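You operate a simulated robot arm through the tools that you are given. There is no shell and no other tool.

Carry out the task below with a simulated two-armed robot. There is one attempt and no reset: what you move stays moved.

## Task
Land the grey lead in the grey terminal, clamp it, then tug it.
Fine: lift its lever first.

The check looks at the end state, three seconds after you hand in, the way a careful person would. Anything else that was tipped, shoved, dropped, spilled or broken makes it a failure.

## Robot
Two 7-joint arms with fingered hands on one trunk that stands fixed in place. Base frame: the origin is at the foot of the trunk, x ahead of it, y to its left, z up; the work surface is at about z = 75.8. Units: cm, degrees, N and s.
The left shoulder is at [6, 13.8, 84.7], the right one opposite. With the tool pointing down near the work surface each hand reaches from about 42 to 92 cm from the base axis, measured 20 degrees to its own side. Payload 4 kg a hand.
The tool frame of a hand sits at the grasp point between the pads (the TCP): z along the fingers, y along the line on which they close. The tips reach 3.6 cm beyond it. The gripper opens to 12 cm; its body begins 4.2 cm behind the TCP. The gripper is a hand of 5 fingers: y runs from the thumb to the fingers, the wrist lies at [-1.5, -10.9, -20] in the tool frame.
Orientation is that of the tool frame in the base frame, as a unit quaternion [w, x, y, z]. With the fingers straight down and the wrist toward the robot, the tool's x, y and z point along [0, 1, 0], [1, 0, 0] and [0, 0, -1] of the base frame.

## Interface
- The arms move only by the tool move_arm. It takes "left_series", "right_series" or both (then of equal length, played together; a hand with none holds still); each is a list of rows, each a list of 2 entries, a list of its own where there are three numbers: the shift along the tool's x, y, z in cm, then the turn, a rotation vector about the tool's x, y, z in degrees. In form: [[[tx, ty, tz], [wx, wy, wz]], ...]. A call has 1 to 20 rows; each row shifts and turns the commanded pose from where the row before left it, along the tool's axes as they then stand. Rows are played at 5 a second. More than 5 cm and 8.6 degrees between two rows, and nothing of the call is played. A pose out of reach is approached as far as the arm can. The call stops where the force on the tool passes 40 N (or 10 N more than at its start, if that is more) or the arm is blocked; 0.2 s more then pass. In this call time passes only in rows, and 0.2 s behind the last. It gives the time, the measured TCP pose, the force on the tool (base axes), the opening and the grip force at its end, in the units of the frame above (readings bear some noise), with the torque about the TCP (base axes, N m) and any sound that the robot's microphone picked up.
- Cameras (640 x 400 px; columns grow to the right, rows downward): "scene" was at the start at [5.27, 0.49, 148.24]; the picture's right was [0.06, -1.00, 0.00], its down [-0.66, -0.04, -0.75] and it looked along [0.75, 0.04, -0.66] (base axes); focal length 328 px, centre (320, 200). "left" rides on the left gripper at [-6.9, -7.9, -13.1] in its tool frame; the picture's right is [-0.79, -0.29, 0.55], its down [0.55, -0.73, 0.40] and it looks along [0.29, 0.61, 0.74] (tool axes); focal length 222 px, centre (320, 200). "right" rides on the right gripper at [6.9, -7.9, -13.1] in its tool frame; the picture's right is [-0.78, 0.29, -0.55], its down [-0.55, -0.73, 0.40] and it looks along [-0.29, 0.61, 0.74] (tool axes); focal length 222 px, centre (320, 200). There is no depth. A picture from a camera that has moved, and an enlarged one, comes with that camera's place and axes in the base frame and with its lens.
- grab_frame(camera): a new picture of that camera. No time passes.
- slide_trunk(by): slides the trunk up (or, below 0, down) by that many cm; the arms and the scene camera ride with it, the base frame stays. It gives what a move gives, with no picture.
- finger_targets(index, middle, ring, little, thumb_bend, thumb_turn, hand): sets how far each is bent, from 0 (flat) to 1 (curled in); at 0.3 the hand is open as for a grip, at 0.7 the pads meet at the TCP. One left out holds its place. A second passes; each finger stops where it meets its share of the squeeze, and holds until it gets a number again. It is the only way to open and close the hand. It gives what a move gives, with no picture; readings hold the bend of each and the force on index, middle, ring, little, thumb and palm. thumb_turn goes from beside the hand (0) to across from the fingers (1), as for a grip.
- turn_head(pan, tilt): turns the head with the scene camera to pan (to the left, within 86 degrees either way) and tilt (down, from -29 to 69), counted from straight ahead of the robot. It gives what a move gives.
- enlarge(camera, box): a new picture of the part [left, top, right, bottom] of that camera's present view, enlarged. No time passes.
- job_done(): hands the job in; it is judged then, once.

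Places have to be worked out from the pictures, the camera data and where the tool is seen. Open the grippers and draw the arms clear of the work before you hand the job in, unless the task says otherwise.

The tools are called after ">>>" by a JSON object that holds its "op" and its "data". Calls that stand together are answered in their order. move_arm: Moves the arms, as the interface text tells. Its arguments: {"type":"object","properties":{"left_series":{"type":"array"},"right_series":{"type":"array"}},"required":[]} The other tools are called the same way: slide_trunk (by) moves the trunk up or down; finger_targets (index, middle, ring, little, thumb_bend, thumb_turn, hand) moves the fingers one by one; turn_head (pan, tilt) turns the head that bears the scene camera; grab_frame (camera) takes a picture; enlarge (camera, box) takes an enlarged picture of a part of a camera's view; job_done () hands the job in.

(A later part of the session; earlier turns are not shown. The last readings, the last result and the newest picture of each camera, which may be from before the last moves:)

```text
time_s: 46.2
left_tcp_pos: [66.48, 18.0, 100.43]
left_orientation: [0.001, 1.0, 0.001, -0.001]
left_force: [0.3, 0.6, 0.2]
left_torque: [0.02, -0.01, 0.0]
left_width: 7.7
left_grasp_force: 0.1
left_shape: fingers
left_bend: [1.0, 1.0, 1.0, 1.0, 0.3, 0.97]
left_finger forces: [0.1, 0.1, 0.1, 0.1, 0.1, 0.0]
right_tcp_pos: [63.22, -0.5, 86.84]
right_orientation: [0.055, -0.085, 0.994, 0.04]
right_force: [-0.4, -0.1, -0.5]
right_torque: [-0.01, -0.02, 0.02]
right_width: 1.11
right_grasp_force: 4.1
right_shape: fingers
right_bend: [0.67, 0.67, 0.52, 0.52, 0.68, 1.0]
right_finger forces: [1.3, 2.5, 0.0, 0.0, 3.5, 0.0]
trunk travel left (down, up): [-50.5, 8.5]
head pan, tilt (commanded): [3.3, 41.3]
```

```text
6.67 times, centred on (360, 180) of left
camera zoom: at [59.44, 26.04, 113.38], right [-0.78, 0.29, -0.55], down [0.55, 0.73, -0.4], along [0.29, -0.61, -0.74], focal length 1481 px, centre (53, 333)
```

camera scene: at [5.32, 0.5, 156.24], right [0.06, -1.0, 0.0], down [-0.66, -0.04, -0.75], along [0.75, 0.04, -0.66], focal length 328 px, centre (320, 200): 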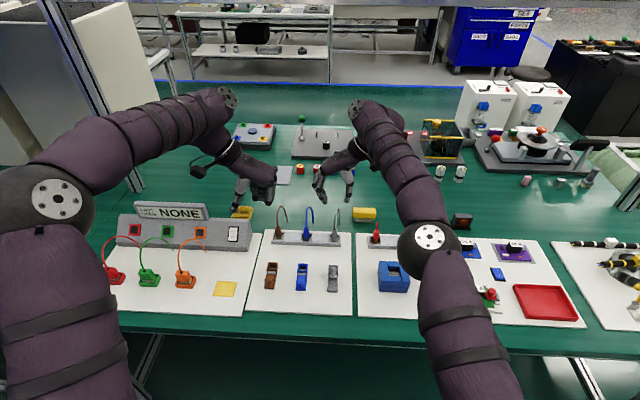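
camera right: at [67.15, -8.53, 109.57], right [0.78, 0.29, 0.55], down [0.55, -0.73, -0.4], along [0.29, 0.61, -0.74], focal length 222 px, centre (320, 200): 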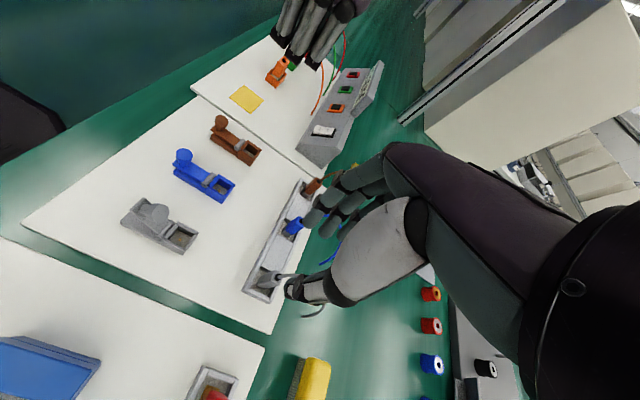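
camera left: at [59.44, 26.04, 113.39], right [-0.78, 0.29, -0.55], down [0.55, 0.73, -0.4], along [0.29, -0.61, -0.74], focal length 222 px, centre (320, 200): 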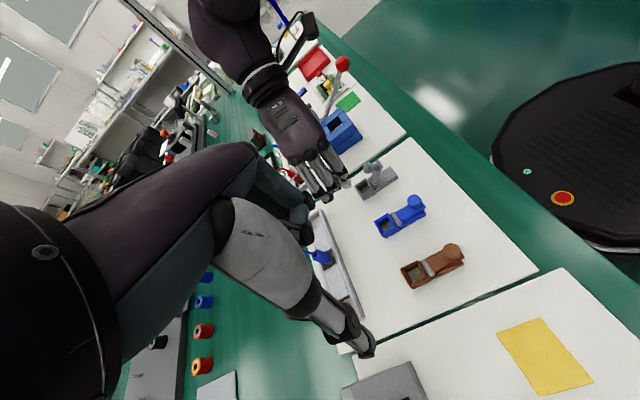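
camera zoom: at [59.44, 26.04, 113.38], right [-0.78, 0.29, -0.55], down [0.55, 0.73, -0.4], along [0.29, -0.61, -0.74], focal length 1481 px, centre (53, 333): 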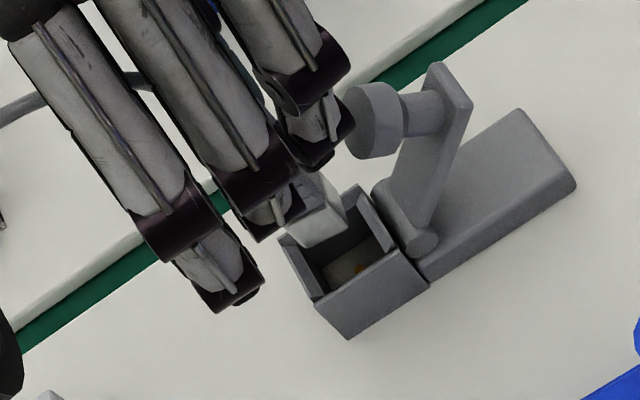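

Combining left and right views gives a sharper fix: the gold contact is at (64.08, 0.0, 76.1) and the rim at about z 77.8, so the lead should go about 0.2 cm to the left (+y). I correct that and lower another 1 cm.

>>> {"op": "move_arm", "data": {"right_series": [[[-0.1, 0.2, 0.03], [0, 0, 0]], [[0.06, -0.04, 0.5], [0, 0, 0]], [[0.06, -0.04, 0.5], [0, 0, 0]], [[0, 0, 0], [0, 0, 0]]]}}

>>> {"op": "enlarge", "data": {"camera": "scene", "box": [315, 230, 355, 280]}}

>>> {"op": "enlarge", "data": {"camera": "right", "box": [230, 190, 350, 290]}}

>>> {"op": "enlarge", "data": {"camera": "left", "box": [330, 150, 390, 210]}}

```text
time_s: 47.2
left_tcp_pos: [66.4, 18.06, 100.41]
left_orientation: [0.0, 1.0, 0.0, 0.0]
left_force: [0.2, 0.5, 1.1]
left_torque: [-0.01, 0.0, -0.02]
left_width: 7.69
left_grasp_force: 0.1
left_shape: fingers
left_bend: [1.0, 1.0, 1.0, 1.0, 0.3, 0.97]
left_finger forces: [0.0, 0.0, 0.0, 0.1, 0.0, 0.0]
right_tcp_pos: [63.26, -0.25, 85.79]
right_orientation: [0.055, -0.086, 0.994, 0.039]
right_force: [-0.1, -0.2, -0.9]
right_torque: [-0.01, 0.0, -0.01]
right_width: 1.12
right_grasp_force: 3.2
right_shape: fingers
right_bend: [0.67, 0.67, 0.52, 0.52, 0.68, 1.0]
right_finger forces: [1.3, 2.4, 0.0, 0.0, 3.4, 0.0]
trunk travel left (down, up): [-50.5, 8.5]
head pan, tilt (commanded): [3.3, 41.3]
```

```text
8.00 times, centred on (335, 255) of scene
camera zoom: at [5.29, 0.49, 156.24], right [0.06, -1.0, 0.0], down [-0.66, -0.04, -0.75], along [0.75, 0.04, -0.66], focal length 2620 px, centre (200, -240)
```

zoom: 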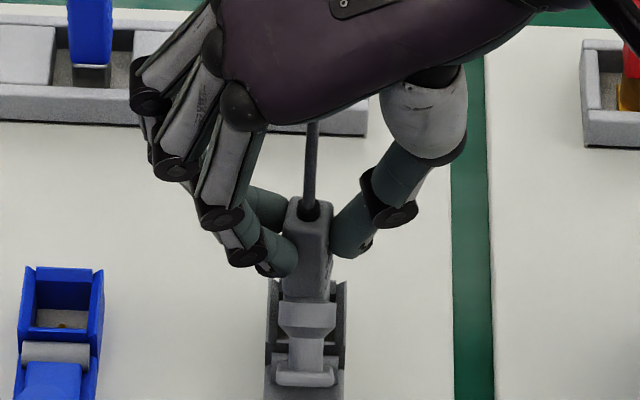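

```text
4.00 times, centred on (290, 240) of right
camera zoom: at [56.51, -10.33, 97.35], right [0.66, 0.37, 0.65], down [0.71, -0.6, -0.38], along [0.25, 0.71, -0.65], focal length 888 px, centre (440, 40)
```

zoom: 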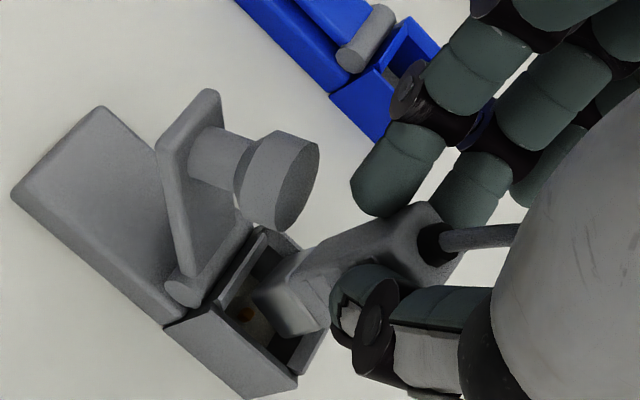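

```text
6.67 times, centred on (360, 180) of left
camera zoom: at [59.44, 26.04, 113.38], right [-0.78, 0.29, -0.55], down [0.55, 0.73, -0.4], along [0.29, -0.61, -0.74], focal length 1481 px, centre (53, 333)
```

zoom: 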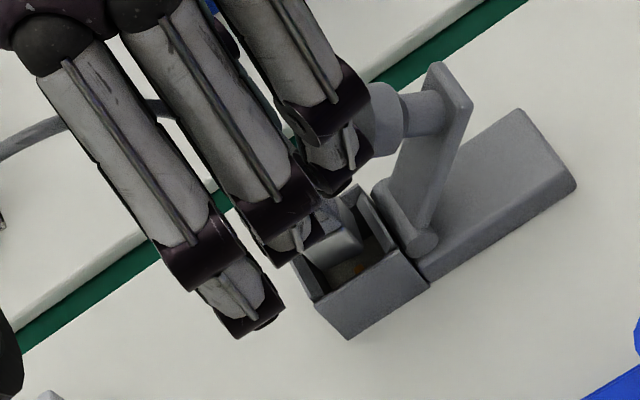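

The base of the lead is entering the socket. I nudge it 0.15 cm forward toward the gold contact and continue down in half-centimetre steps, watching the force.

>>> {"op": "move_arm", "data": {"right_series": [[[-0.14, -0.05, 0.01], [0, 0, 0]], [[0.058, -0.036, 0.495], [0, 0, 0]], [[0.058, -0.036, 0.495], [0, 0, 0]], [[0, 0, 0], [0, 0, 0]]]}}

>>> {"op": "enlarge", "data": {"camera": "scene", "box": [315, 230, 355, 280]}}

>>> {"op": "enlarge", "data": {"camera": "right", "box": [230, 190, 350, 290]}}

>>> {"op": "enlarge", "data": {"camera": "left", "box": [330, 150, 390, 210]}}

```text
time_s: 48.2
left_tcp_pos: [66.4, 18.02, 100.39]
left_orientation: [0.0, 1.0, -0.001, 0.0]
left_force: [0.5, -1.1, -0.4]
left_torque: [-0.03, 0.01, 0.0]
left_width: 7.68
left_grasp_force: 0.1
left_shape: fingers
left_bend: [1.0, 1.0, 1.0, 1.0, 0.3, 0.97]
left_finger forces: [0.1, 0.1, 0.1, 0.1, 0.0, 0.0]
right_tcp_pos: [63.37, -0.27, 84.98]
right_orientation: [0.056, -0.085, 0.994, 0.038]
right_force: [0.0, -0.2, -0.4]
right_torque: [-0.04, -0.02, -0.01]
right_width: 1.08
right_grasp_force: 3.2
right_shape: fingers
right_bend: [0.67, 0.67, 0.52, 0.52, 0.68, 1.0]
right_finger forces: [1.3, 2.5, 0.0, 0.0, 3.4, 0.0]
trunk travel left (down, up): [-50.5, 8.5]
head pan, tilt (commanded): [3.3, 41.3]
```

```text
8.00 times, centred on (335, 255) of scene
camera zoom: at [5.29, 0.49, 156.24], right [0.06, -1.0, 0.0], down [-0.66, -0.04, -0.75], along [0.75, 0.04, -0.66], focal length 2620 px, centre (200, -240)
```

zoom: 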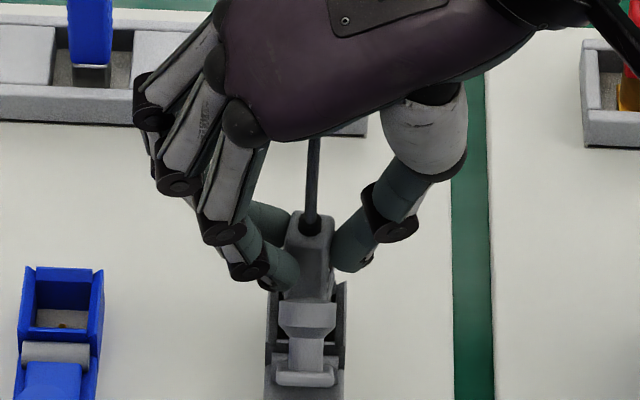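

```text
4.00 times, centred on (290, 240) of right
camera zoom: at [56.66, -10.4, 96.37], right [0.66, 0.37, 0.65], down [0.71, -0.6, -0.38], along [0.25, 0.71, -0.65], focal length 888 px, centre (440, 40)
```

zoom: 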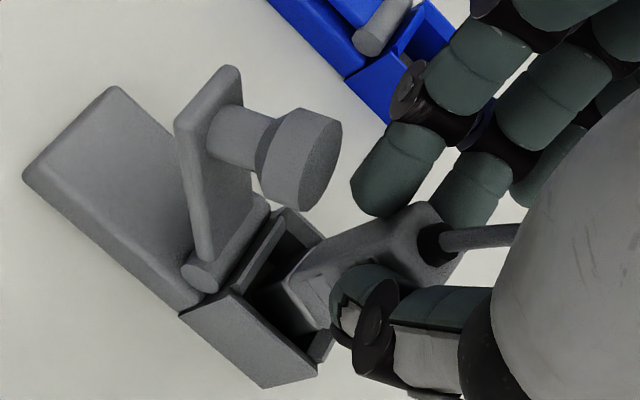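

```text
6.67 times, centred on (360, 180) of left
camera zoom: at [59.44, 26.04, 113.38], right [-0.78, 0.29, -0.55], down [0.55, 0.73, -0.4], along [0.29, -0.61, -0.74], focal length 1481 px, centre (53, 333)
```

zoom: 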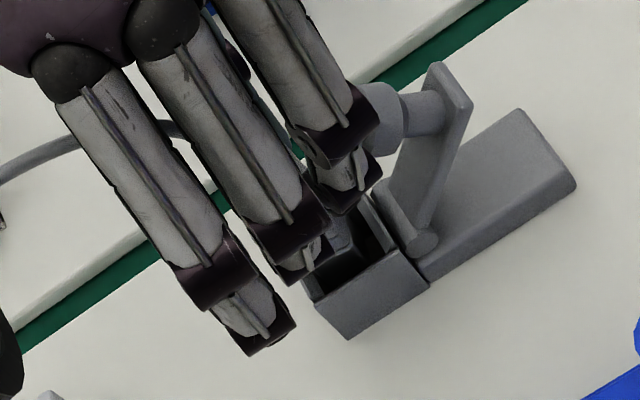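

The base and lower housing are inside the socket walls with no contact force. I continue down in smaller steps.

>>> {"op": "move_arm", "data": {"right_series": [[[0.035, -0.022, 0.3], [0, 0, 0]], [[0.035, -0.022, 0.3], [0, 0, 0]], [[0, 0, 0], [0, 0, 0]]]}}

>>> {"op": "enlarge", "data": {"camera": "right", "box": [230, 190, 350, 290]}}

>>> {"op": "enlarge", "data": {"camera": "scene", "box": [320, 240, 350, 275]}}

```text
time_s: 49.0
left_tcp_pos: [66.48, 18.02, 100.42]
left_orientation: [0.0, 1.0, 0.001, -0.001]
left_force: [-0.5, -0.3, 0.0]
left_torque: [-0.01, 0.02, 0.01]
left_width: 7.73
left_grasp_force: 0.1
left_shape: fingers
left_bend: [1.0, 1.0, 1.0, 1.0, 0.3, 0.97]
left_finger forces: [0.1, 0.0, 0.1, 0.0, 0.1, 0.0]
right_tcp_pos: [63.4, -0.22, 84.23]
right_orientation: [0.055, -0.085, 0.994, 0.039]
right_force: [-0.2, -0.6, -0.6]
right_torque: [0.01, 0.01, -0.01]
right_width: 1.09
right_grasp_force: 3.5
right_shape: fingers
right_bend: [0.67, 0.67, 0.52, 0.52, 0.68, 1.0]
right_finger forces: [1.3, 2.5, 0.0, 0.0, 3.4, 0.0]
trunk travel left (down, up): [-50.5, 8.5]
head pan, tilt (commanded): [3.3, 41.3]
```

```text
4.00 times, centred on (290, 240) of right
camera zoom: at [56.67, -10.37, 95.74], right [0.66, 0.37, 0.65], down [0.71, -0.6, -0.38], along [0.25, 0.71, -0.65], focal length 888 px, centre (440, 40)
```

zoom: 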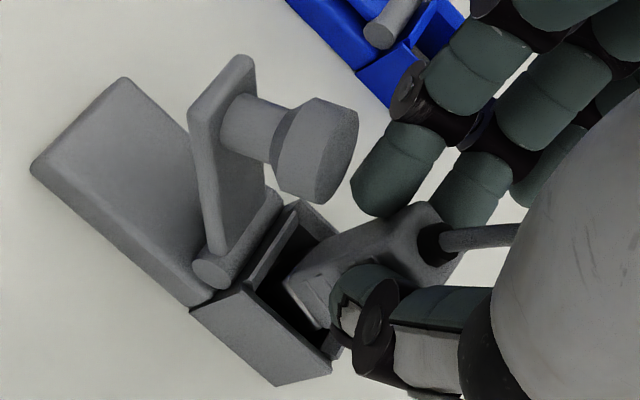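

```text
11.43 times, centred on (335, 258) of scene
camera zoom: at [5.29, 0.49, 156.24], right [0.06, -1.0, 0.0], down [-0.66, -0.04, -0.75], along [0.75, 0.04, -0.66], focal length 3743 px, centre (149, -457)
```

zoom: 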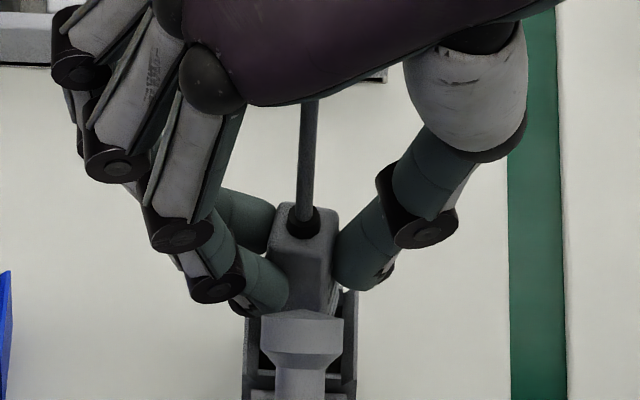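

Still no contact; the estimated bottom is at z ≈ 76.4, just above the floor. I go down 0.4 cm more.

>>> {"op": "move_arm", "data": {"right_series": [[[0.023, -0.015, 0.2], [0, 0, 0]], [[0.023, -0.015, 0.2], [0, 0, 0]], [[0, 0, 0], [0, 0, 0]]]}}

>>> {"op": "enlarge", "data": {"camera": "right", "box": [230, 190, 350, 290]}}

>>> {"op": "enlarge", "data": {"camera": "left", "box": [330, 150, 390, 210]}}

```text
time_s: 49.8
left_tcp_pos: [66.52, 18.05, 100.33]
left_orientation: [0.0, 1.0, 0.0, 0.0]
left_force: [0.5, -0.6, -0.3]
left_torque: [0.0, 0.01, 0.02]
left_width: 7.7
left_grasp_force: 0.0
left_shape: fingers
left_bend: [1.0, 1.0, 1.0, 1.0, 0.3, 0.97]
left_finger forces: [0.0, 0.1, 0.0, 0.1, 0.1, 0.0]
right_tcp_pos: [63.48, -0.33, 83.91]
right_orientation: [0.056, -0.085, 0.994, 0.039]
right_force: [-0.2, 1.3, 0.1]
right_torque: [-0.01, 0.02, 0.01]
right_width: 1.11
right_grasp_force: 3.5
right_shape: fingers
right_bend: [0.67, 0.67, 0.52, 0.52, 0.68, 1.0]
right_finger forces: [1.4, 2.5, 0.0, 0.1, 3.4, 0.0]
trunk travel left (down, up): [-50.5, 8.5]
head pan, tilt (commanded): [3.3, 41.3]
```

```text
4.00 times, centred on (290, 240) of right
camera zoom: at [56.69, -10.36, 95.33], right [0.66, 0.37, 0.65], down [0.71, -0.6, -0.38], along [0.25, 0.71, -0.65], focal length 888 px, centre (440, 40)
```

zoom: 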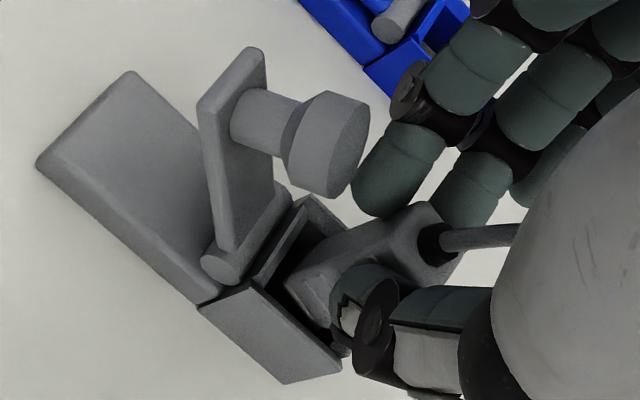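

```text
6.67 times, centred on (360, 180) of left
camera zoom: at [59.44, 26.04, 113.38], right [-0.78, 0.29, -0.55], down [0.55, 0.73, -0.4], along [0.29, -0.61, -0.74], focal length 1481 px, centre (53, 333)
```

zoom: 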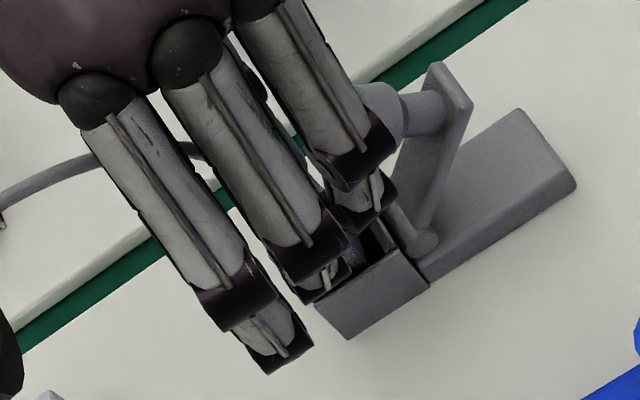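

Still free, and the index tip is just beside the knob cap without touching. I continue down with 0.15 cm steps.

>>> {"op": "move_arm", "data": {"right_series": [[[0.017, -0.011, 0.15], [0, 0, 0]], [[0.017, -0.011, 0.15], [0, 0, 0]], [[0, 0, 0], [0, 0, 0]]]}}

>>> {"op": "enlarge", "data": {"camera": "right", "box": [250, 190, 350, 290]}}

>>> {"op": "enlarge", "data": {"camera": "scene", "box": [315, 240, 355, 290]}}

```text
time_s: 50.6
left_tcp_pos: [66.47, 18.05, 100.41]
left_orientation: [0.0, 1.0, 0.0, 0.0]
left_force: [0.5, -0.1, 0.1]
left_torque: [-0.03, -0.04, 0.0]
left_width: 7.72
left_grasp_force: 0.1
left_shape: fingers
left_bend: [1.0, 1.0, 1.0, 1.0, 0.3, 0.97]
left_finger forces: [0.0, 0.1, 0.1, 0.0, 0.1, 0.0]
right_tcp_pos: [63.51, -0.29, 83.73]
right_orientation: [0.055, -0.085, 0.994, 0.039]
right_force: [-0.1, -1.4, 6.8]
right_torque: [-0.02, -0.01, 0.02]
right_width: 1.02
right_grasp_force: 5.0
right_shape: fingers
right_bend: [0.67, 0.67, 0.52, 0.52, 0.68, 1.0]
right_finger forces: [1.6, 3.2, 0.0, 0.1, 4.8, 0.0]
trunk travel left (down, up): [-50.5, 8.5]
head pan, tilt (commanded): [3.3, 41.3]
```

```text
4.00 times, centred on (300, 240) of right
camera zoom: at [56.64, -10.39, 95.09], right [0.66, 0.37, 0.65], down [0.71, -0.6, -0.38], along [0.25, 0.71, -0.65], focal length 888 px, centre (400, 40)
```

zoom: 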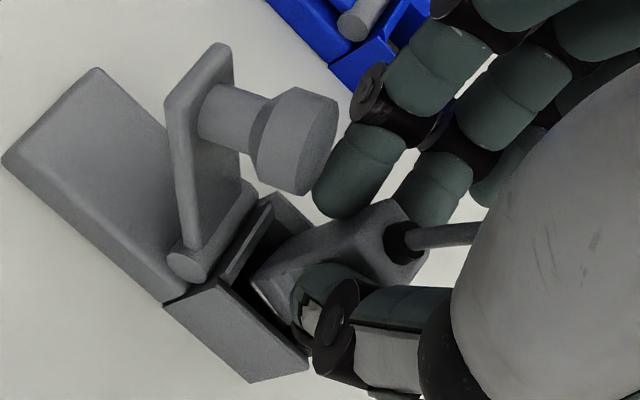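

```text
8.00 times, centred on (335, 265) of scene
camera zoom: at [5.22, 0.48, 156.25], right [0.06, -1.0, 0.0], down [-0.66, -0.04, -0.75], along [0.75, 0.04, -0.66], focal length 2620 px, centre (200, -320)
```

zoom: 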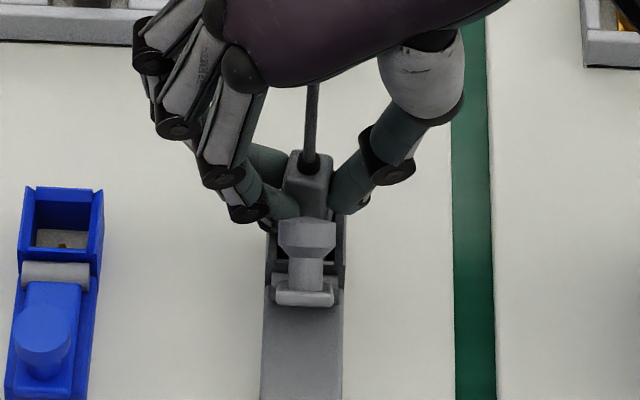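

Contact: 6.8 N upward, so the lead is standing on the socket floor with about 1.8 cm of it inside the walls. I open thumb, index and middle to let it stand and check whether it stays upright.

>>> {"op": "finger_targets", "data": {"hand": "right", "index": 0.6, "middle": 0.6, "thumb_bend": 0.6}}

>>> {"op": "enlarge", "data": {"camera": "right", "box": [250, 190, 350, 290]}}

>>> {"op": "enlarge", "data": {"camera": "scene", "box": [315, 240, 355, 290]}}

>>> {"op": "enlarge", "data": {"camera": "left", "box": [330, 150, 390, 210]}}

```text
time_s: 51.6
left_tcp_pos: [66.38, 18.09, 100.39]
left_orientation: [0.0, 1.0, 0.0, -0.001]
left_force: [0.0, 0.2, -1.9]
left_torque: [0.0, 0.02, -0.01]
left_width: 7.69
left_grasp_force: 0.2
left_shape: fingers
left_bend: [1.0, 1.0, 1.0, 1.0, 0.3, 0.97]
left_finger forces: [0.0, 0.0, 0.0, 0.0, 0.0, 0.1]
right_tcp_pos: [63.5, -0.31, 83.49]
right_orientation: [0.055, -0.084, 0.994, 0.039]
right_force: [-0.4, -0.2, -0.1]
right_torque: [-0.02, 0.03, 0.01]
right_width: 2.91
right_grasp_force: 0.0
right_shape: fingers
right_bend: [0.6, 0.6, 0.52, 0.52, 0.6, 1.0]
right_finger forces: [0.1, 0.1, 0.0, 0.0, 0.0, 0.1]
trunk travel left (down, up): [-50.5, 8.5]
head pan, tilt (commanded): [3.3, 41.3]
```

```text
4.00 times, centred on (300, 240) of right
camera zoom: at [56.67, -10.39, 95.03], right [0.66, 0.37, 0.65], down [0.71, -0.6, -0.38], along [0.25, 0.71, -0.65], focal length 888 px, centre (400, 40)
```

zoom: 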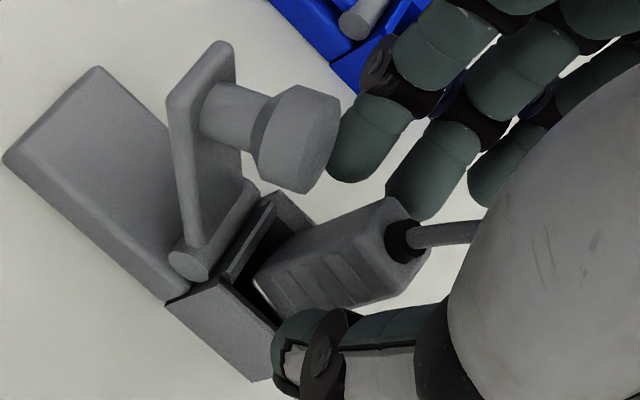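

```text
8.00 times, centred on (335, 265) of scene
camera zoom: at [5.29, 0.49, 156.24], right [0.06, -1.0, 0.0], down [-0.66, -0.04, -0.75], along [0.75, 0.04, -0.66], focal length 2620 px, centre (200, -320)
```

zoom: 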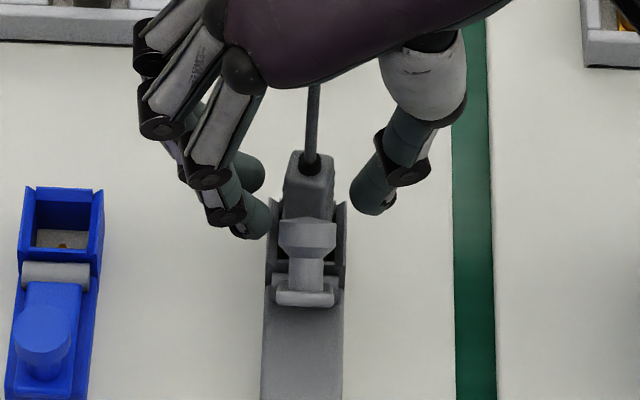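

```text
6.67 times, centred on (360, 180) of left
camera zoom: at [59.45, 26.04, 113.37], right [-0.78, 0.29, -0.55], down [0.55, 0.73, -0.4], along [0.29, -0.61, -0.74], focal length 1481 px, centre (53, 333)
```

zoom: 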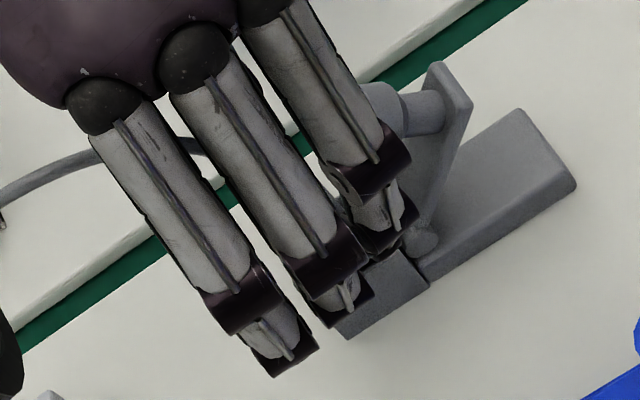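

The lead stands upright on its own in the socket. I open a bit wider and raise the right hand straight up, clear of the cable loop.

>>> {"op": "finger_targets", "data": {"hand": "right", "index": 0.55, "middle": 0.55, "thumb_bend": 0.55}}

>>> {"op": "move_arm", "data": {"right_series": [[[-0.116, 0.072, -0.99], [0, 0, 0]], [[-0.232, 0.144, -1.98], [0, 0, 0]], [[-0.232, 0.144, -1.98], [0, 0, 0]], [[-0.348, 0.216, -2.97], [0, 0, 0]], [[-0.464, 0.288, -3.96], [0, 0, 0]], [[0, 0, 0], [0, 0, 0]]]}}

>>> {"op": "grab_frame", "data": {"camera": "scene"}}

>>> {"op": "enlarge", "data": {"camera": "right", "box": [180, 220, 320, 340]}}

>>> {"op": "enlarge", "data": {"camera": "left", "box": [300, 130, 400, 220]}}

>>> {"op": "enlarge", "data": {"camera": "scene", "box": [300, 215, 370, 290]}}

```text
time_s: 52.6
left_tcp_pos: [66.48, 18.03, 100.31]
left_orientation: [0.0, 1.0, 0.001, 0.001]
left_force: [0.4, -0.4, 0.7]
left_torque: [0.01, 0.02, -0.01]
left_width: 7.7
left_grasp_force: 0.0
left_shape: fingers
left_bend: [1.0, 1.0, 1.0, 1.0, 0.3, 0.97]
left_finger forces: [0.1, 0.0, 0.1, 0.1, 0.1, 0.0]
right_tcp_pos: [63.49, -0.25, 83.49]
right_orientation: [0.054, -0.085, 0.994, 0.038]
right_force: [0.2, -0.4, 0.0]
right_torque: [0.0, 0.01, -0.01]
right_width: 4.41
right_grasp_force: 0.0
right_shape: fingers
right_bend: [0.55, 0.55, 0.52, 0.52, 0.55, 1.0]
right_finger forces: [0.0, 0.1, 0.0, 0.0, 0.0, 0.0]
trunk travel left (down, up): [-50.5, 8.5]
head pan, tilt (commanded): [3.3, 41.3]
```

```text
time_s: 54.0
left_tcp_pos: [66.47, 18.01, 100.46]
left_orientation: [0.0, 1.0, 0.0, 0.0]
left_force: [-1.0, 0.0, -0.5]
left_torque: [0.03, 0.01, -0.01]
left_width: 7.7
left_grasp_force: 0.0
left_shape: fingers
left_bend: [1.0, 1.0, 1.0, 1.0, 0.3, 0.97]
left_finger forces: [0.0, 0.0, 0.0, 0.0, 0.1, 0.0]
right_tcp_pos: [63.41, -0.16, 95.5]
right_orientation: [0.054, -0.086, 0.994, 0.038]
right_force: [-0.4, -1.1, -0.6]
right_torque: [0.01, 0.01, 0.04]
right_width: 4.41
right_grasp_force: 0.1
right_shape: fingers
right_bend: [0.55, 0.55, 0.52, 0.52, 0.55, 1.0]
right_finger forces: [0.0, 0.0, 0.0, 0.0, 0.0, 0.1]
trunk travel left (down, up): [-50.5, 8.5]
head pan, tilt (commanded): [3.3, 41.3]
```

```text
taken
camera scene: at [5.31, 0.48, 156.24], right [0.06, -1.0, 0.0], down [-0.66, -0.04, -0.75], along [0.75, 0.04, -0.66], focal length 328 px, centre (320, 200)
```

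scene: 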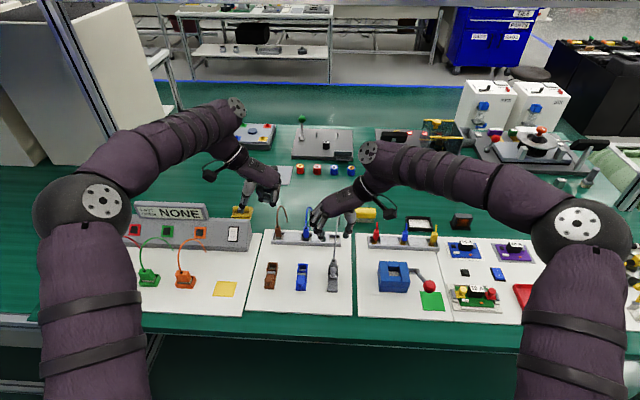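

```text
3.33 times, centred on (250, 280) of right
camera zoom: at [56.72, -10.24, 107.02], right [0.66, 0.37, 0.65], down [0.71, -0.6, -0.38], along [0.25, 0.71, -0.65], focal length 740 px, centre (553, -67)
```

zoom: 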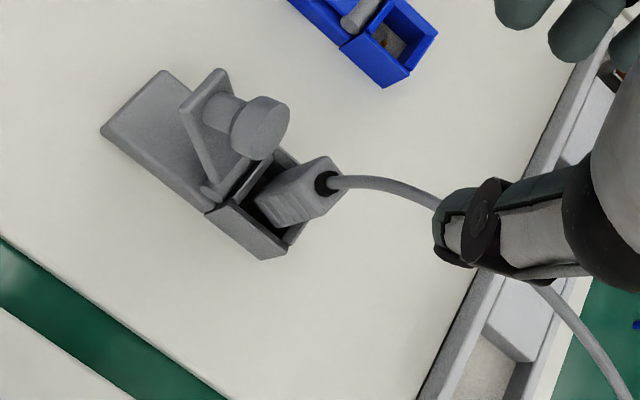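

```text
4.44 times, centred on (350, 175) of left
camera zoom: at [59.46, 26.03, 113.37], right [-0.78, 0.29, -0.55], down [0.55, 0.73, -0.4], along [0.29, -0.61, -0.74], focal length 987 px, centre (187, 311)
```

zoom: 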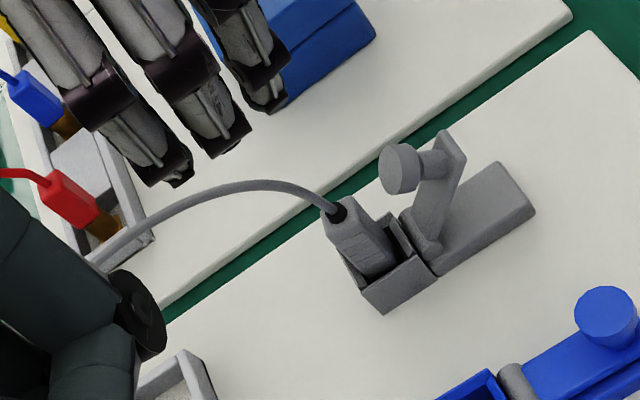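

```text
5.33 times, centred on (335, 252) of scene
camera zoom: at [5.31, 0.48, 156.24], right [0.06, -1.0, 0.0], down [-0.66, -0.04, -0.75], along [0.75, 0.04, -0.66], focal length 1747 px, centre (240, -80)
```

zoom: 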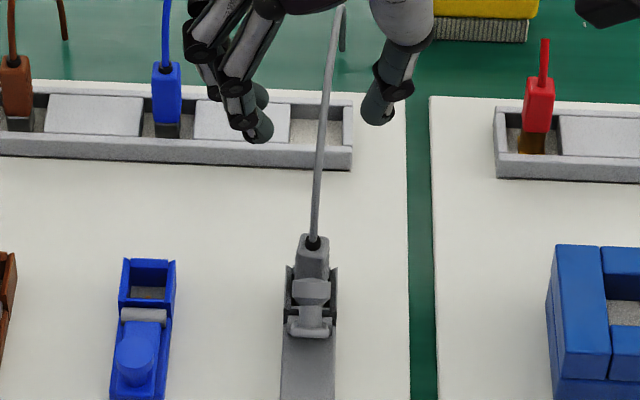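

The lead stands upright, centred at (64.1, 0.1) over the gold contact, its cable trailing back to the rack side. I now move the right hand 11 cm to the right out of the way (its camera keeps watching), and stage the left hand at (53, 15, 98) tilted 45° so its fingers point forward and down for closing the lever from the robot side.

>>> {"op": "move_arm", "data": {"right_series": [[[0.53, -3.55, -0.99], [0, 0, 0]], [[0.53, -3.55, -0.99], [0, 0, 0]], [[0.53, -3.55, -0.99], [0, 0, 0]], [[0, 0, 0], [0, 0, 0]], [[0, 0, 0], [0, 0, 0]], [[0, 0, 0], [0, 0, 0]], [[0, 0, 0], [0, 0, 0]], [[0, 0, 0], [0, 0, 0]], [[0, 0, 0], [0, 0, 0]], [[0, 0, 0], [0, 0, 0]]], "left_series": [[[-4.4, 1, 0.8], [0, 0, 0]], [[-4.4, 1, 0.8], [0, 0, 0]], [[-4.4, 1, 0.8], [0, 0, 0]], [[0, 0, 0], [0, 7.5, 0]], [[0, 0, 0], [0, 7.5, 0]], [[0, 0, 0], [0, 7.5, 0]], [[0, 0, 0], [0, 7.5, 0]], [[0, 0, 0], [0, 7.5, 0]], [[0, 0, 0], [0, 7.5, 0]], [[0, 0, 0], [0, 0, 0]]]}}

>>> {"op": "finger_targets", "data": {"hand": "left", "index": 0.56, "thumb_bend": 0.56, "thumb_turn": 1.0}}

>>> {"op": "grab_frame", "data": {"camera": "scene"}}

>>> {"op": "grab_frame", "data": {"camera": "right"}}

>>> {"op": "grab_frame", "data": {"camera": "left"}}

```text
time_s: 56.2
left_tcp_pos: [53.23, 15.07, 98.0]
left_orientation: [0.0, 0.923, 0.0, 0.384]
left_force: [0.2, 0.1, -0.4]
left_torque: [0.01, 0.02, 0.01]
left_width: 7.72
left_grasp_force: 0.0
left_shape: fingers
left_bend: [1.0, 1.0, 1.0, 1.0, 0.3, 0.97]
left_finger forces: [0.0, 0.0, 0.0, 0.0, 0.0, 0.0]
right_tcp_pos: [63.38, -11.25, 97.54]
right_orientation: [0.055, -0.085, 0.994, 0.039]
right_force: [0.0, -0.3, 0.6]
right_torque: [0.0, -0.02, -0.01]
right_width: 4.43
right_grasp_force: 0.0
right_shape: fingers
right_bend: [0.55, 0.55, 0.52, 0.52, 0.55, 1.0]
right_finger forces: [0.0, 0.0, 0.0, 0.1, 0.0, 0.0]
trunk travel left (down, up): [-50.5, 8.5]
head pan, tilt (commanded): [3.3, 41.3]
```

```text
time_s: 57.2
left_tcp_pos: [53.18, 15.09, 97.92]
left_orientation: [0.0, 0.924, 0.0, 0.383]
left_force: [0.1, 0.8, 0.9]
left_torque: [-0.01, 0.03, -0.01]
left_width: 4.17
left_grasp_force: 0.1
left_shape: fingers
left_bend: [0.56, 1.0, 1.0, 1.0, 0.56, 1.0]
left_finger forces: [0.0, 0.0, 0.0, 0.0, 0.0, 0.1]
right_tcp_pos: [63.31, -11.26, 97.54]
right_orientation: [0.056, -0.085, 0.994, 0.039]
right_force: [0.2, -0.6, 0.7]
right_torque: [0.01, -0.01, 0.03]
right_width: 4.43
right_grasp_force: 0.2
right_shape: fingers
right_bend: [0.55, 0.55, 0.52, 0.52, 0.55, 1.0]
right_finger forces: [0.1, 0.0, 0.0, 0.0, 0.1, 0.0]
trunk travel left (down, up): [-50.5, 8.5]
head pan, tilt (commanded): [3.3, 41.3]
```

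```text
taken
camera scene: at [5.28, 0.49, 156.24], right [0.06, -1.0, 0.0], down [-0.66, -0.04, -0.75], along [0.75, 0.04, -0.66], focal length 328 px, centre (320, 200)
```

scene: 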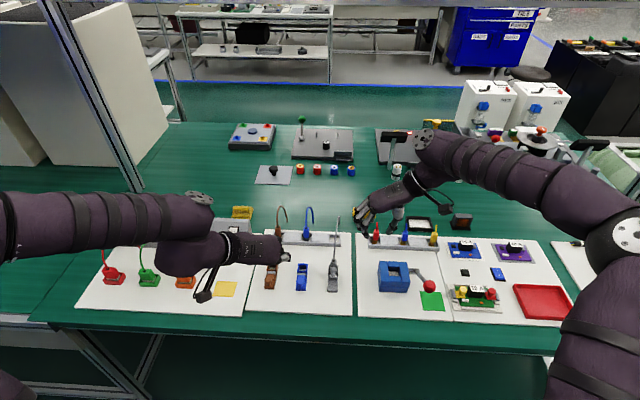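

```text
taken
camera right: at [56.68, -21.3, 109.04], right [0.66, 0.37, 0.65], down [0.71, -0.6, -0.38], along [0.25, 0.71, -0.65], focal length 222 px, centre (320, 200)
```

right: 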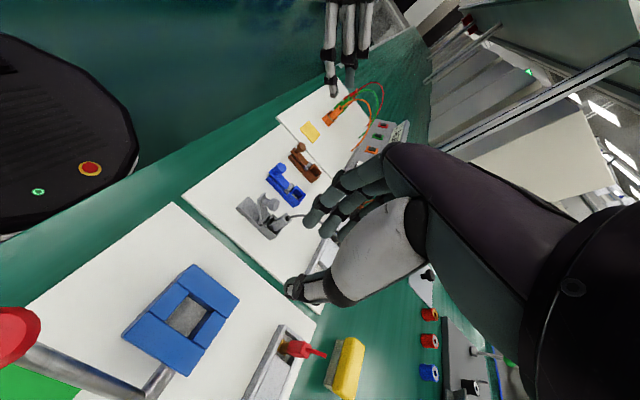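

```text
taken
camera left: at [38.94, 23.08, 102.24], right [-0.17, 0.29, -0.94], down [0.67, 0.73, 0.11], along [0.72, -0.61, -0.32], focal length 222 px, centre (320, 200)
```

left: 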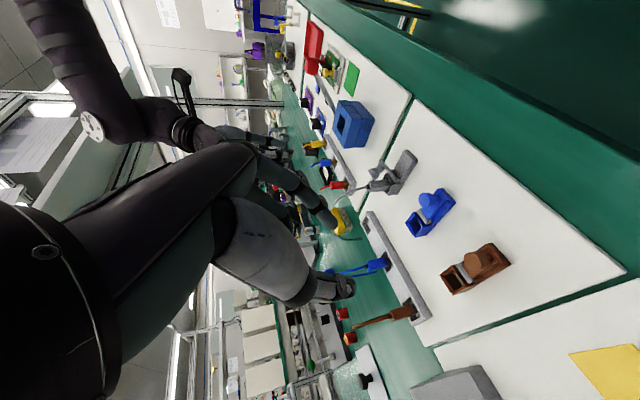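

Recomputed positions: knob neck at (60.0, 0.1, 80.7), cap face at (61.1, 0.1, 81.7), hinge at about (62.1, 77.1), so the lever is at about 48°. I reduce the left tilt to 30° and bring the left hand, thumb and index open, to a point 6 cm behind the knob along its finger direction.

>>> {"op": "move_arm", "data": {"left_series": [[[0, 0, 0], [0, -7.5, 0]], [[0, 0, 0], [0, -7.5, 0]], [[-0.575, 3.805, 2.32], [0, 0, 0]], [[-0.575, 3.805, 2.32], [0, 0, 0]], [[-0.575, 3.805, 2.32], [0, 0, 0]], [[-0.575, 3.805, 2.32], [0, 0, 0]], [[0, 0, 0], [0, 0, 0]]]}}

>>> {"op": "grab_frame", "data": {"camera": "scene"}}

>>> {"op": "enlarge", "data": {"camera": "right", "box": [200, 100, 340, 260]}}

>>> {"op": "grab_frame", "data": {"camera": "left"}}

```text
time_s: 58.8
left_tcp_pos: [55.81, -0.19, 88.79]
left_orientation: [0.0, 0.966, 0.0, 0.26]
left_force: [1.3, 0.8, 0.2]
left_torque: [0.01, 0.02, 0.03]
left_width: 4.17
left_grasp_force: 0.0
left_shape: fingers
left_bend: [0.56, 1.0, 1.0, 1.0, 0.56, 1.0]
left_finger forces: [0.0, 0.0, 0.0, 0.0, 0.0, 0.0]
right_tcp_pos: [63.43, -11.1, 97.54]
right_orientation: [0.055, -0.085, 0.994, 0.04]
right_force: [0.5, 0.4, 0.2]
right_torque: [-0.03, -0.02, 0.03]
right_width: 4.43
right_grasp_force: 0.1
right_shape: fingers
right_bend: [0.55, 0.55, 0.52, 0.52, 0.55, 1.0]
right_finger forces: [0.0, 0.0, 0.0, 0.0, 0.0, 0.0]
trunk travel left (down, up): [-50.5, 8.5]
head pan, tilt (commanded): [3.3, 41.3]
```

```text
taken
camera scene: at [5.26, 0.53, 156.25], right [0.06, -1.0, 0.0], down [-0.66, -0.04, -0.75], along [0.75, 0.04, -0.66], focal length 328 px, centre (320, 200)
```

scene: 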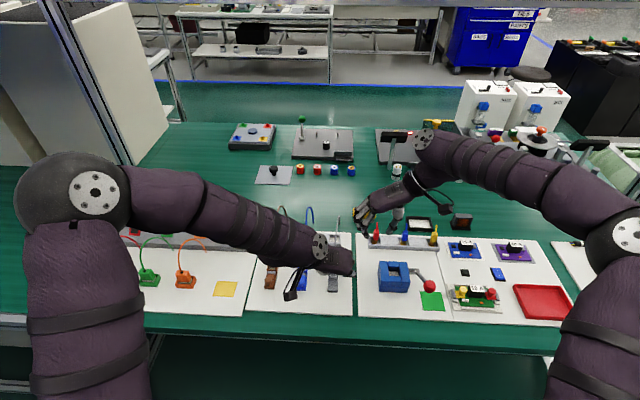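

```text
2.50 times, centred on (270, 180) of right
camera zoom: at [56.66, -21.26, 109.06], right [0.66, 0.37, 0.65], down [0.71, -0.6, -0.38], along [0.25, 0.71, -0.65], focal length 555 px, centre (445, 250)
```

zoom: 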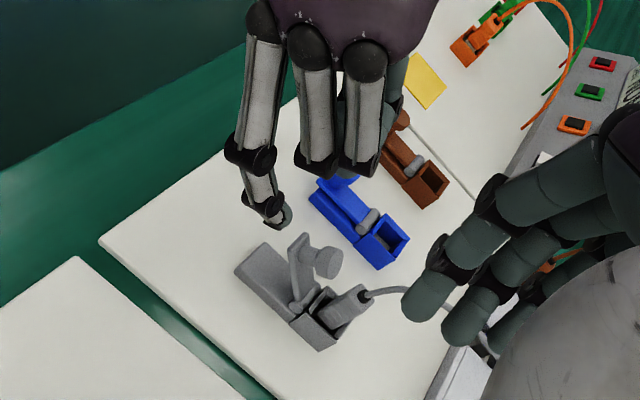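

```text
taken
camera left: at [43.19, 7.81, 96.6], right [-0.41, 0.29, -0.87], down [0.67, 0.74, -0.07], along [0.62, -0.61, -0.49], focal length 222 px, centre (320, 200)
```

left: 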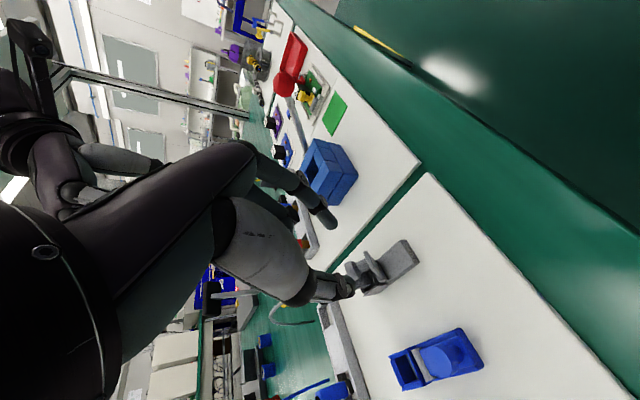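

The right camera shows the left hand well placed behind and above the raised lever. I advance 4 cm along the finger direction and look.

>>> {"op": "move_arm", "data": {"left_series": [[[0, -0.07, 2], [0, 0, 0]], [[0, 0, 2], [0, 0, 0]], [[0, 0, 0], [0, 0, 0]]]}}

>>> {"op": "enlarge", "data": {"camera": "right", "box": [220, 150, 320, 250]}}

>>> {"op": "enlarge", "data": {"camera": "left", "box": [290, 180, 440, 330]}}

>>> {"op": "enlarge", "data": {"camera": "scene", "box": [290, 230, 370, 310]}}

```text
time_s: 59.6
left_tcp_pos: [57.7, -0.07, 85.35]
left_orientation: [0.0, 0.966, 0.0, 0.259]
left_force: [0.1, -0.2, 0.0]
left_torque: [0.02, -0.01, 0.0]
left_width: 4.19
left_grasp_force: 0.0
left_shape: fingers
left_bend: [0.56, 1.0, 1.0, 1.0, 0.56, 1.0]
left_finger forces: [0.0, 0.0, 0.1, 0.0, 0.1, 0.1]
right_tcp_pos: [63.47, -11.32, 97.42]
right_orientation: [0.055, -0.085, 0.994, 0.04]
right_force: [-0.3, -0.6, 0.5]
right_torque: [-0.03, -0.03, 0.0]
right_width: 4.44
right_grasp_force: 0.0
right_shape: fingers
right_bend: [0.55, 0.55, 0.52, 0.52, 0.55, 1.0]
right_finger forces: [0.0, 0.0, 0.0, 0.1, 0.1, 0.0]
trunk travel left (down, up): [-50.5, 8.5]
head pan, tilt (commanded): [3.3, 41.3]
```

```text
4.00 times, centred on (270, 200) of right
camera zoom: at [56.67, -21.3, 109.04], right [0.66, 0.37, 0.65], down [0.71, -0.6, -0.38], along [0.25, 0.71, -0.65], focal length 888 px, centre (520, 200)
```

zoom: 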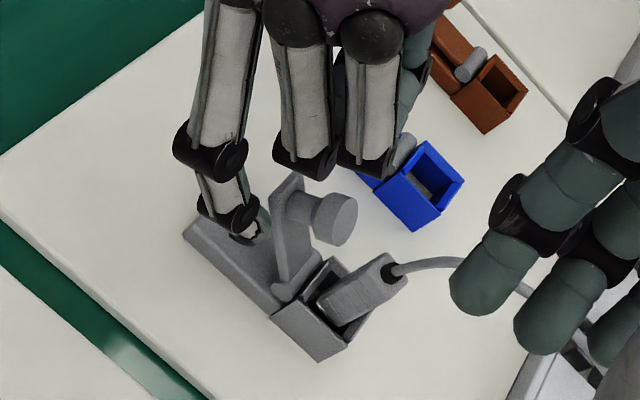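

```text
2.67 times, centred on (365, 255) of left
camera zoom: at [45.17, 7.86, 93.13], right [-0.41, 0.29, -0.87], down [0.67, 0.73, -0.07], along [0.62, -0.61, -0.49], focal length 592 px, centre (200, 53)
```

zoom: 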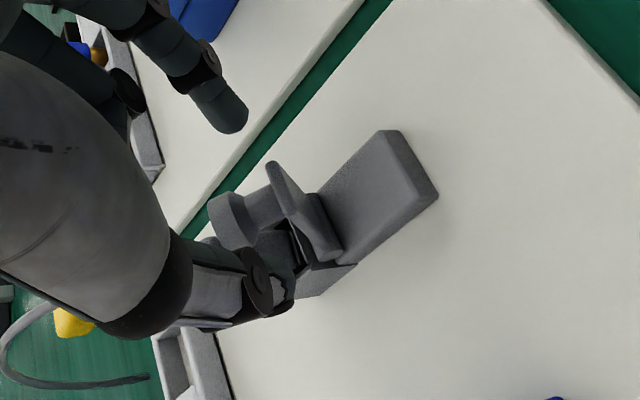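

```text
5.00 times, centred on (330, 270) of scene
camera zoom: at [5.27, 0.48, 156.25], right [0.06, -1.0, 0.0], down [-0.66, -0.04, -0.75], along [0.75, 0.04, -0.66], focal length 1638 px, centre (270, -150)
```

zoom: 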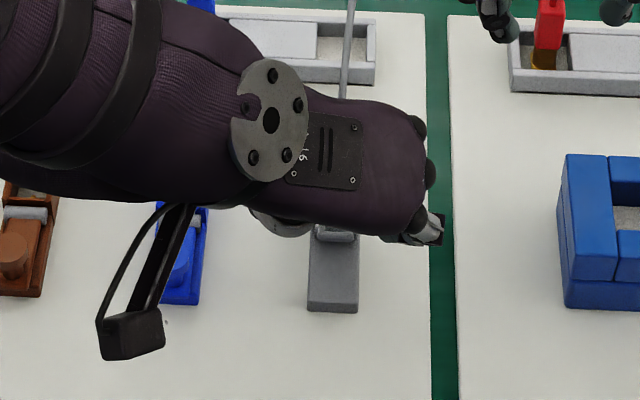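

Stereo puts the left index tip at (59.4, -2.7, 81.6), matching my model, with the neck at about (59.9, 0, 80.9). I advance a further 1.8 cm so the pads come beside the neck.

>>> {"op": "move_arm", "data": {"left_series": [[[0, 0, 0.9], [0, 0, 0]], [[0, 0, 0.9], [0, 0, 0]], [[0, 0, 0], [0, 0, 0]]]}}

>>> {"op": "enlarge", "data": {"camera": "right", "box": [220, 150, 320, 250]}}

>>> {"op": "enlarge", "data": {"camera": "left", "box": [290, 180, 440, 330]}}

```text
time_s: 60.4
left_tcp_pos: [58.78, -0.19, 83.74]
left_orientation: [-0.001, 0.966, 0.0, 0.259]
left_force: [0.7, 0.1, 1.0]
left_torque: [0.0, 0.0, -0.04]
left_width: 4.16
left_grasp_force: 0.0
left_shape: fingers
left_bend: [0.56, 1.0, 1.0, 1.0, 0.56, 1.0]
left_finger forces: [0.0, 0.0, 0.0, 0.0, 0.1, 0.1]
right_tcp_pos: [63.35, -11.2, 97.46]
right_orientation: [0.056, -0.085, 0.994, 0.039]
right_force: [0.2, 0.3, 0.0]
right_torque: [0.01, -0.02, -0.02]
right_width: 4.46
right_grasp_force: 0.1
right_shape: fingers
right_bend: [0.55, 0.55, 0.52, 0.52, 0.55, 1.0]
right_finger forces: [0.0, 0.0, 0.1, 0.0, 0.0, 0.1]
trunk travel left (down, up): [-50.5, 8.5]
head pan, tilt (commanded): [3.3, 41.3]
```

```text
4.00 times, centred on (270, 200) of right
camera zoom: at [56.68, -21.3, 109.04], right [0.66, 0.37, 0.65], down [0.71, -0.6, -0.38], along [0.25, 0.71, -0.65], focal length 888 px, centre (520, 200)
```

zoom: 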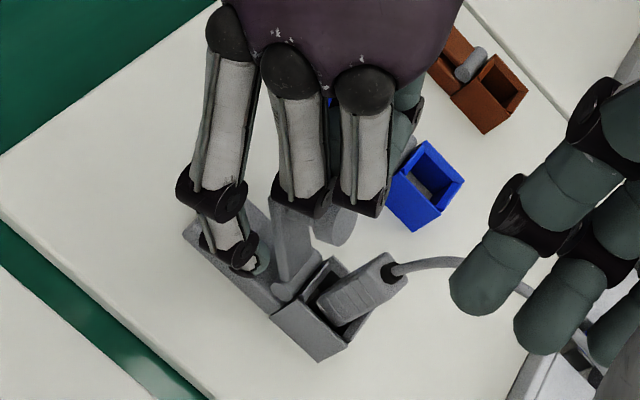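

```text
2.67 times, centred on (365, 255) of left
camera zoom: at [46.09, 7.88, 91.55], right [-0.41, 0.29, -0.87], down [0.67, 0.74, -0.07], along [0.62, -0.61, -0.49], focal length 592 px, centre (200, 53)
```

zoom: 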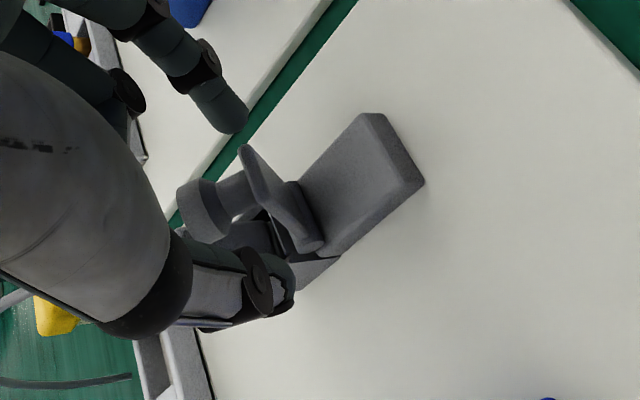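

The pads line up with the base of the neck next to the lever plate; I shift 0.5 cm along the neck toward the cap before closing.

>>> {"op": "move_arm", "data": {"left_series": [[[0.45, 0, -0.1], [0, 0, 0]], [[0, 0, 0], [0, 0, 0]]]}}

>>> {"op": "finger_targets", "data": {"hand": "left", "index": 0.64, "thumb_bend": 0.64}}

>>> {"op": "enlarge", "data": {"camera": "right", "box": [220, 150, 320, 250]}}

>>> {"op": "enlarge", "data": {"camera": "left", "box": [300, 190, 400, 290]}}

```text
time_s: 61.0
left_tcp_pos: [59.12, -0.16, 84.11]
left_orientation: [0.0, 0.966, 0.0, 0.259]
left_force: [0.0, 0.6, -0.7]
left_torque: [-0.01, 0.03, 0.02]
left_width: 4.19
left_grasp_force: 0.0
left_shape: fingers
left_bend: [0.56, 1.0, 1.0, 1.0, 0.56, 1.0]
left_finger forces: [0.1, 0.0, 0.0, 0.0, 0.0, 0.0]
right_tcp_pos: [63.57, -11.31, 97.46]
right_orientation: [0.055, -0.085, 0.994, 0.039]
right_force: [-1.0, 0.1, 0.0]
right_torque: [0.04, 0.01, -0.04]
right_width: 4.44
right_grasp_force: 0.0
right_shape: fingers
right_bend: [0.55, 0.55, 0.52, 0.52, 0.55, 1.0]
right_finger forces: [0.1, 0.1, 0.1, 0.0, 0.1, 0.0]
trunk travel left (down, up): [-50.5, 8.5]
head pan, tilt (commanded): [3.3, 41.3]
```

```text
time_s: 62.0
left_tcp_pos: [59.07, -0.28, 84.01]
left_orientation: [0.0, 0.966, -0.001, 0.259]
left_force: [0.1, -0.6, -0.1]
left_torque: [0.0, -0.02, 0.02]
left_width: 1.92
left_grasp_force: 0.2
left_shape: fingers
left_bend: [0.64, 1.0, 1.0, 1.0, 0.63, 1.0]
left_finger forces: [0.0, 0.1, 0.1, 0.1, 0.6, 0.1]
right_tcp_pos: [63.46, -11.32, 97.45]
right_orientation: [0.056, -0.084, 0.994, 0.039]
right_force: [-0.4, -0.4, 0.3]
right_torque: [0.04, 0.0, 0.0]
right_width: 4.43
right_grasp_force: 0.1
right_shape: fingers
right_bend: [0.55, 0.55, 0.52, 0.52, 0.55, 1.0]
right_finger forces: [0.0, 0.1, 0.0, 0.0, 0.0, 0.0]
trunk travel left (down, up): [-50.5, 8.5]
head pan, tilt (commanded): [3.3, 41.3]
```

```text
4.00 times, centred on (270, 200) of right
camera zoom: at [56.68, -21.3, 109.03], right [0.66, 0.37, 0.65], down [0.71, -0.6, -0.38], along [0.25, 0.71, -0.65], focal length 888 px, centre (520, 200)
```

zoom: 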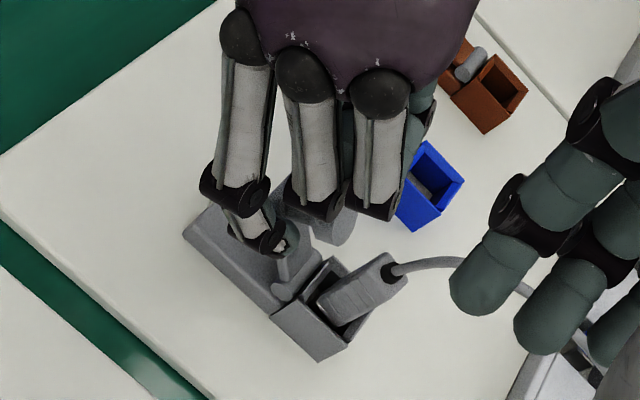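

```text
4.00 times, centred on (350, 240) of left
camera zoom: at [46.43, 7.87, 91.89], right [-0.41, 0.29, -0.87], down [0.67, 0.73, -0.07], along [0.62, -0.61, -0.49], focal length 888 px, centre (200, 40)
```

zoom: 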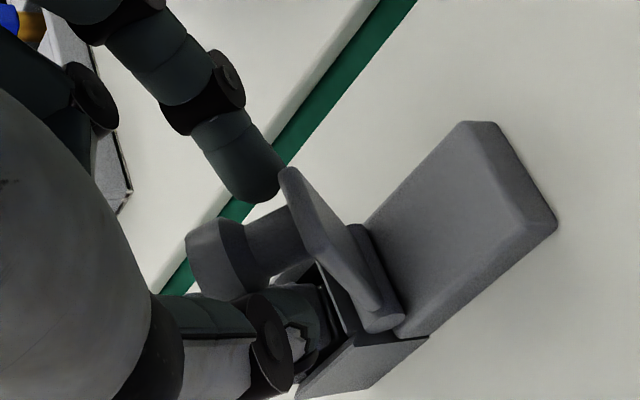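

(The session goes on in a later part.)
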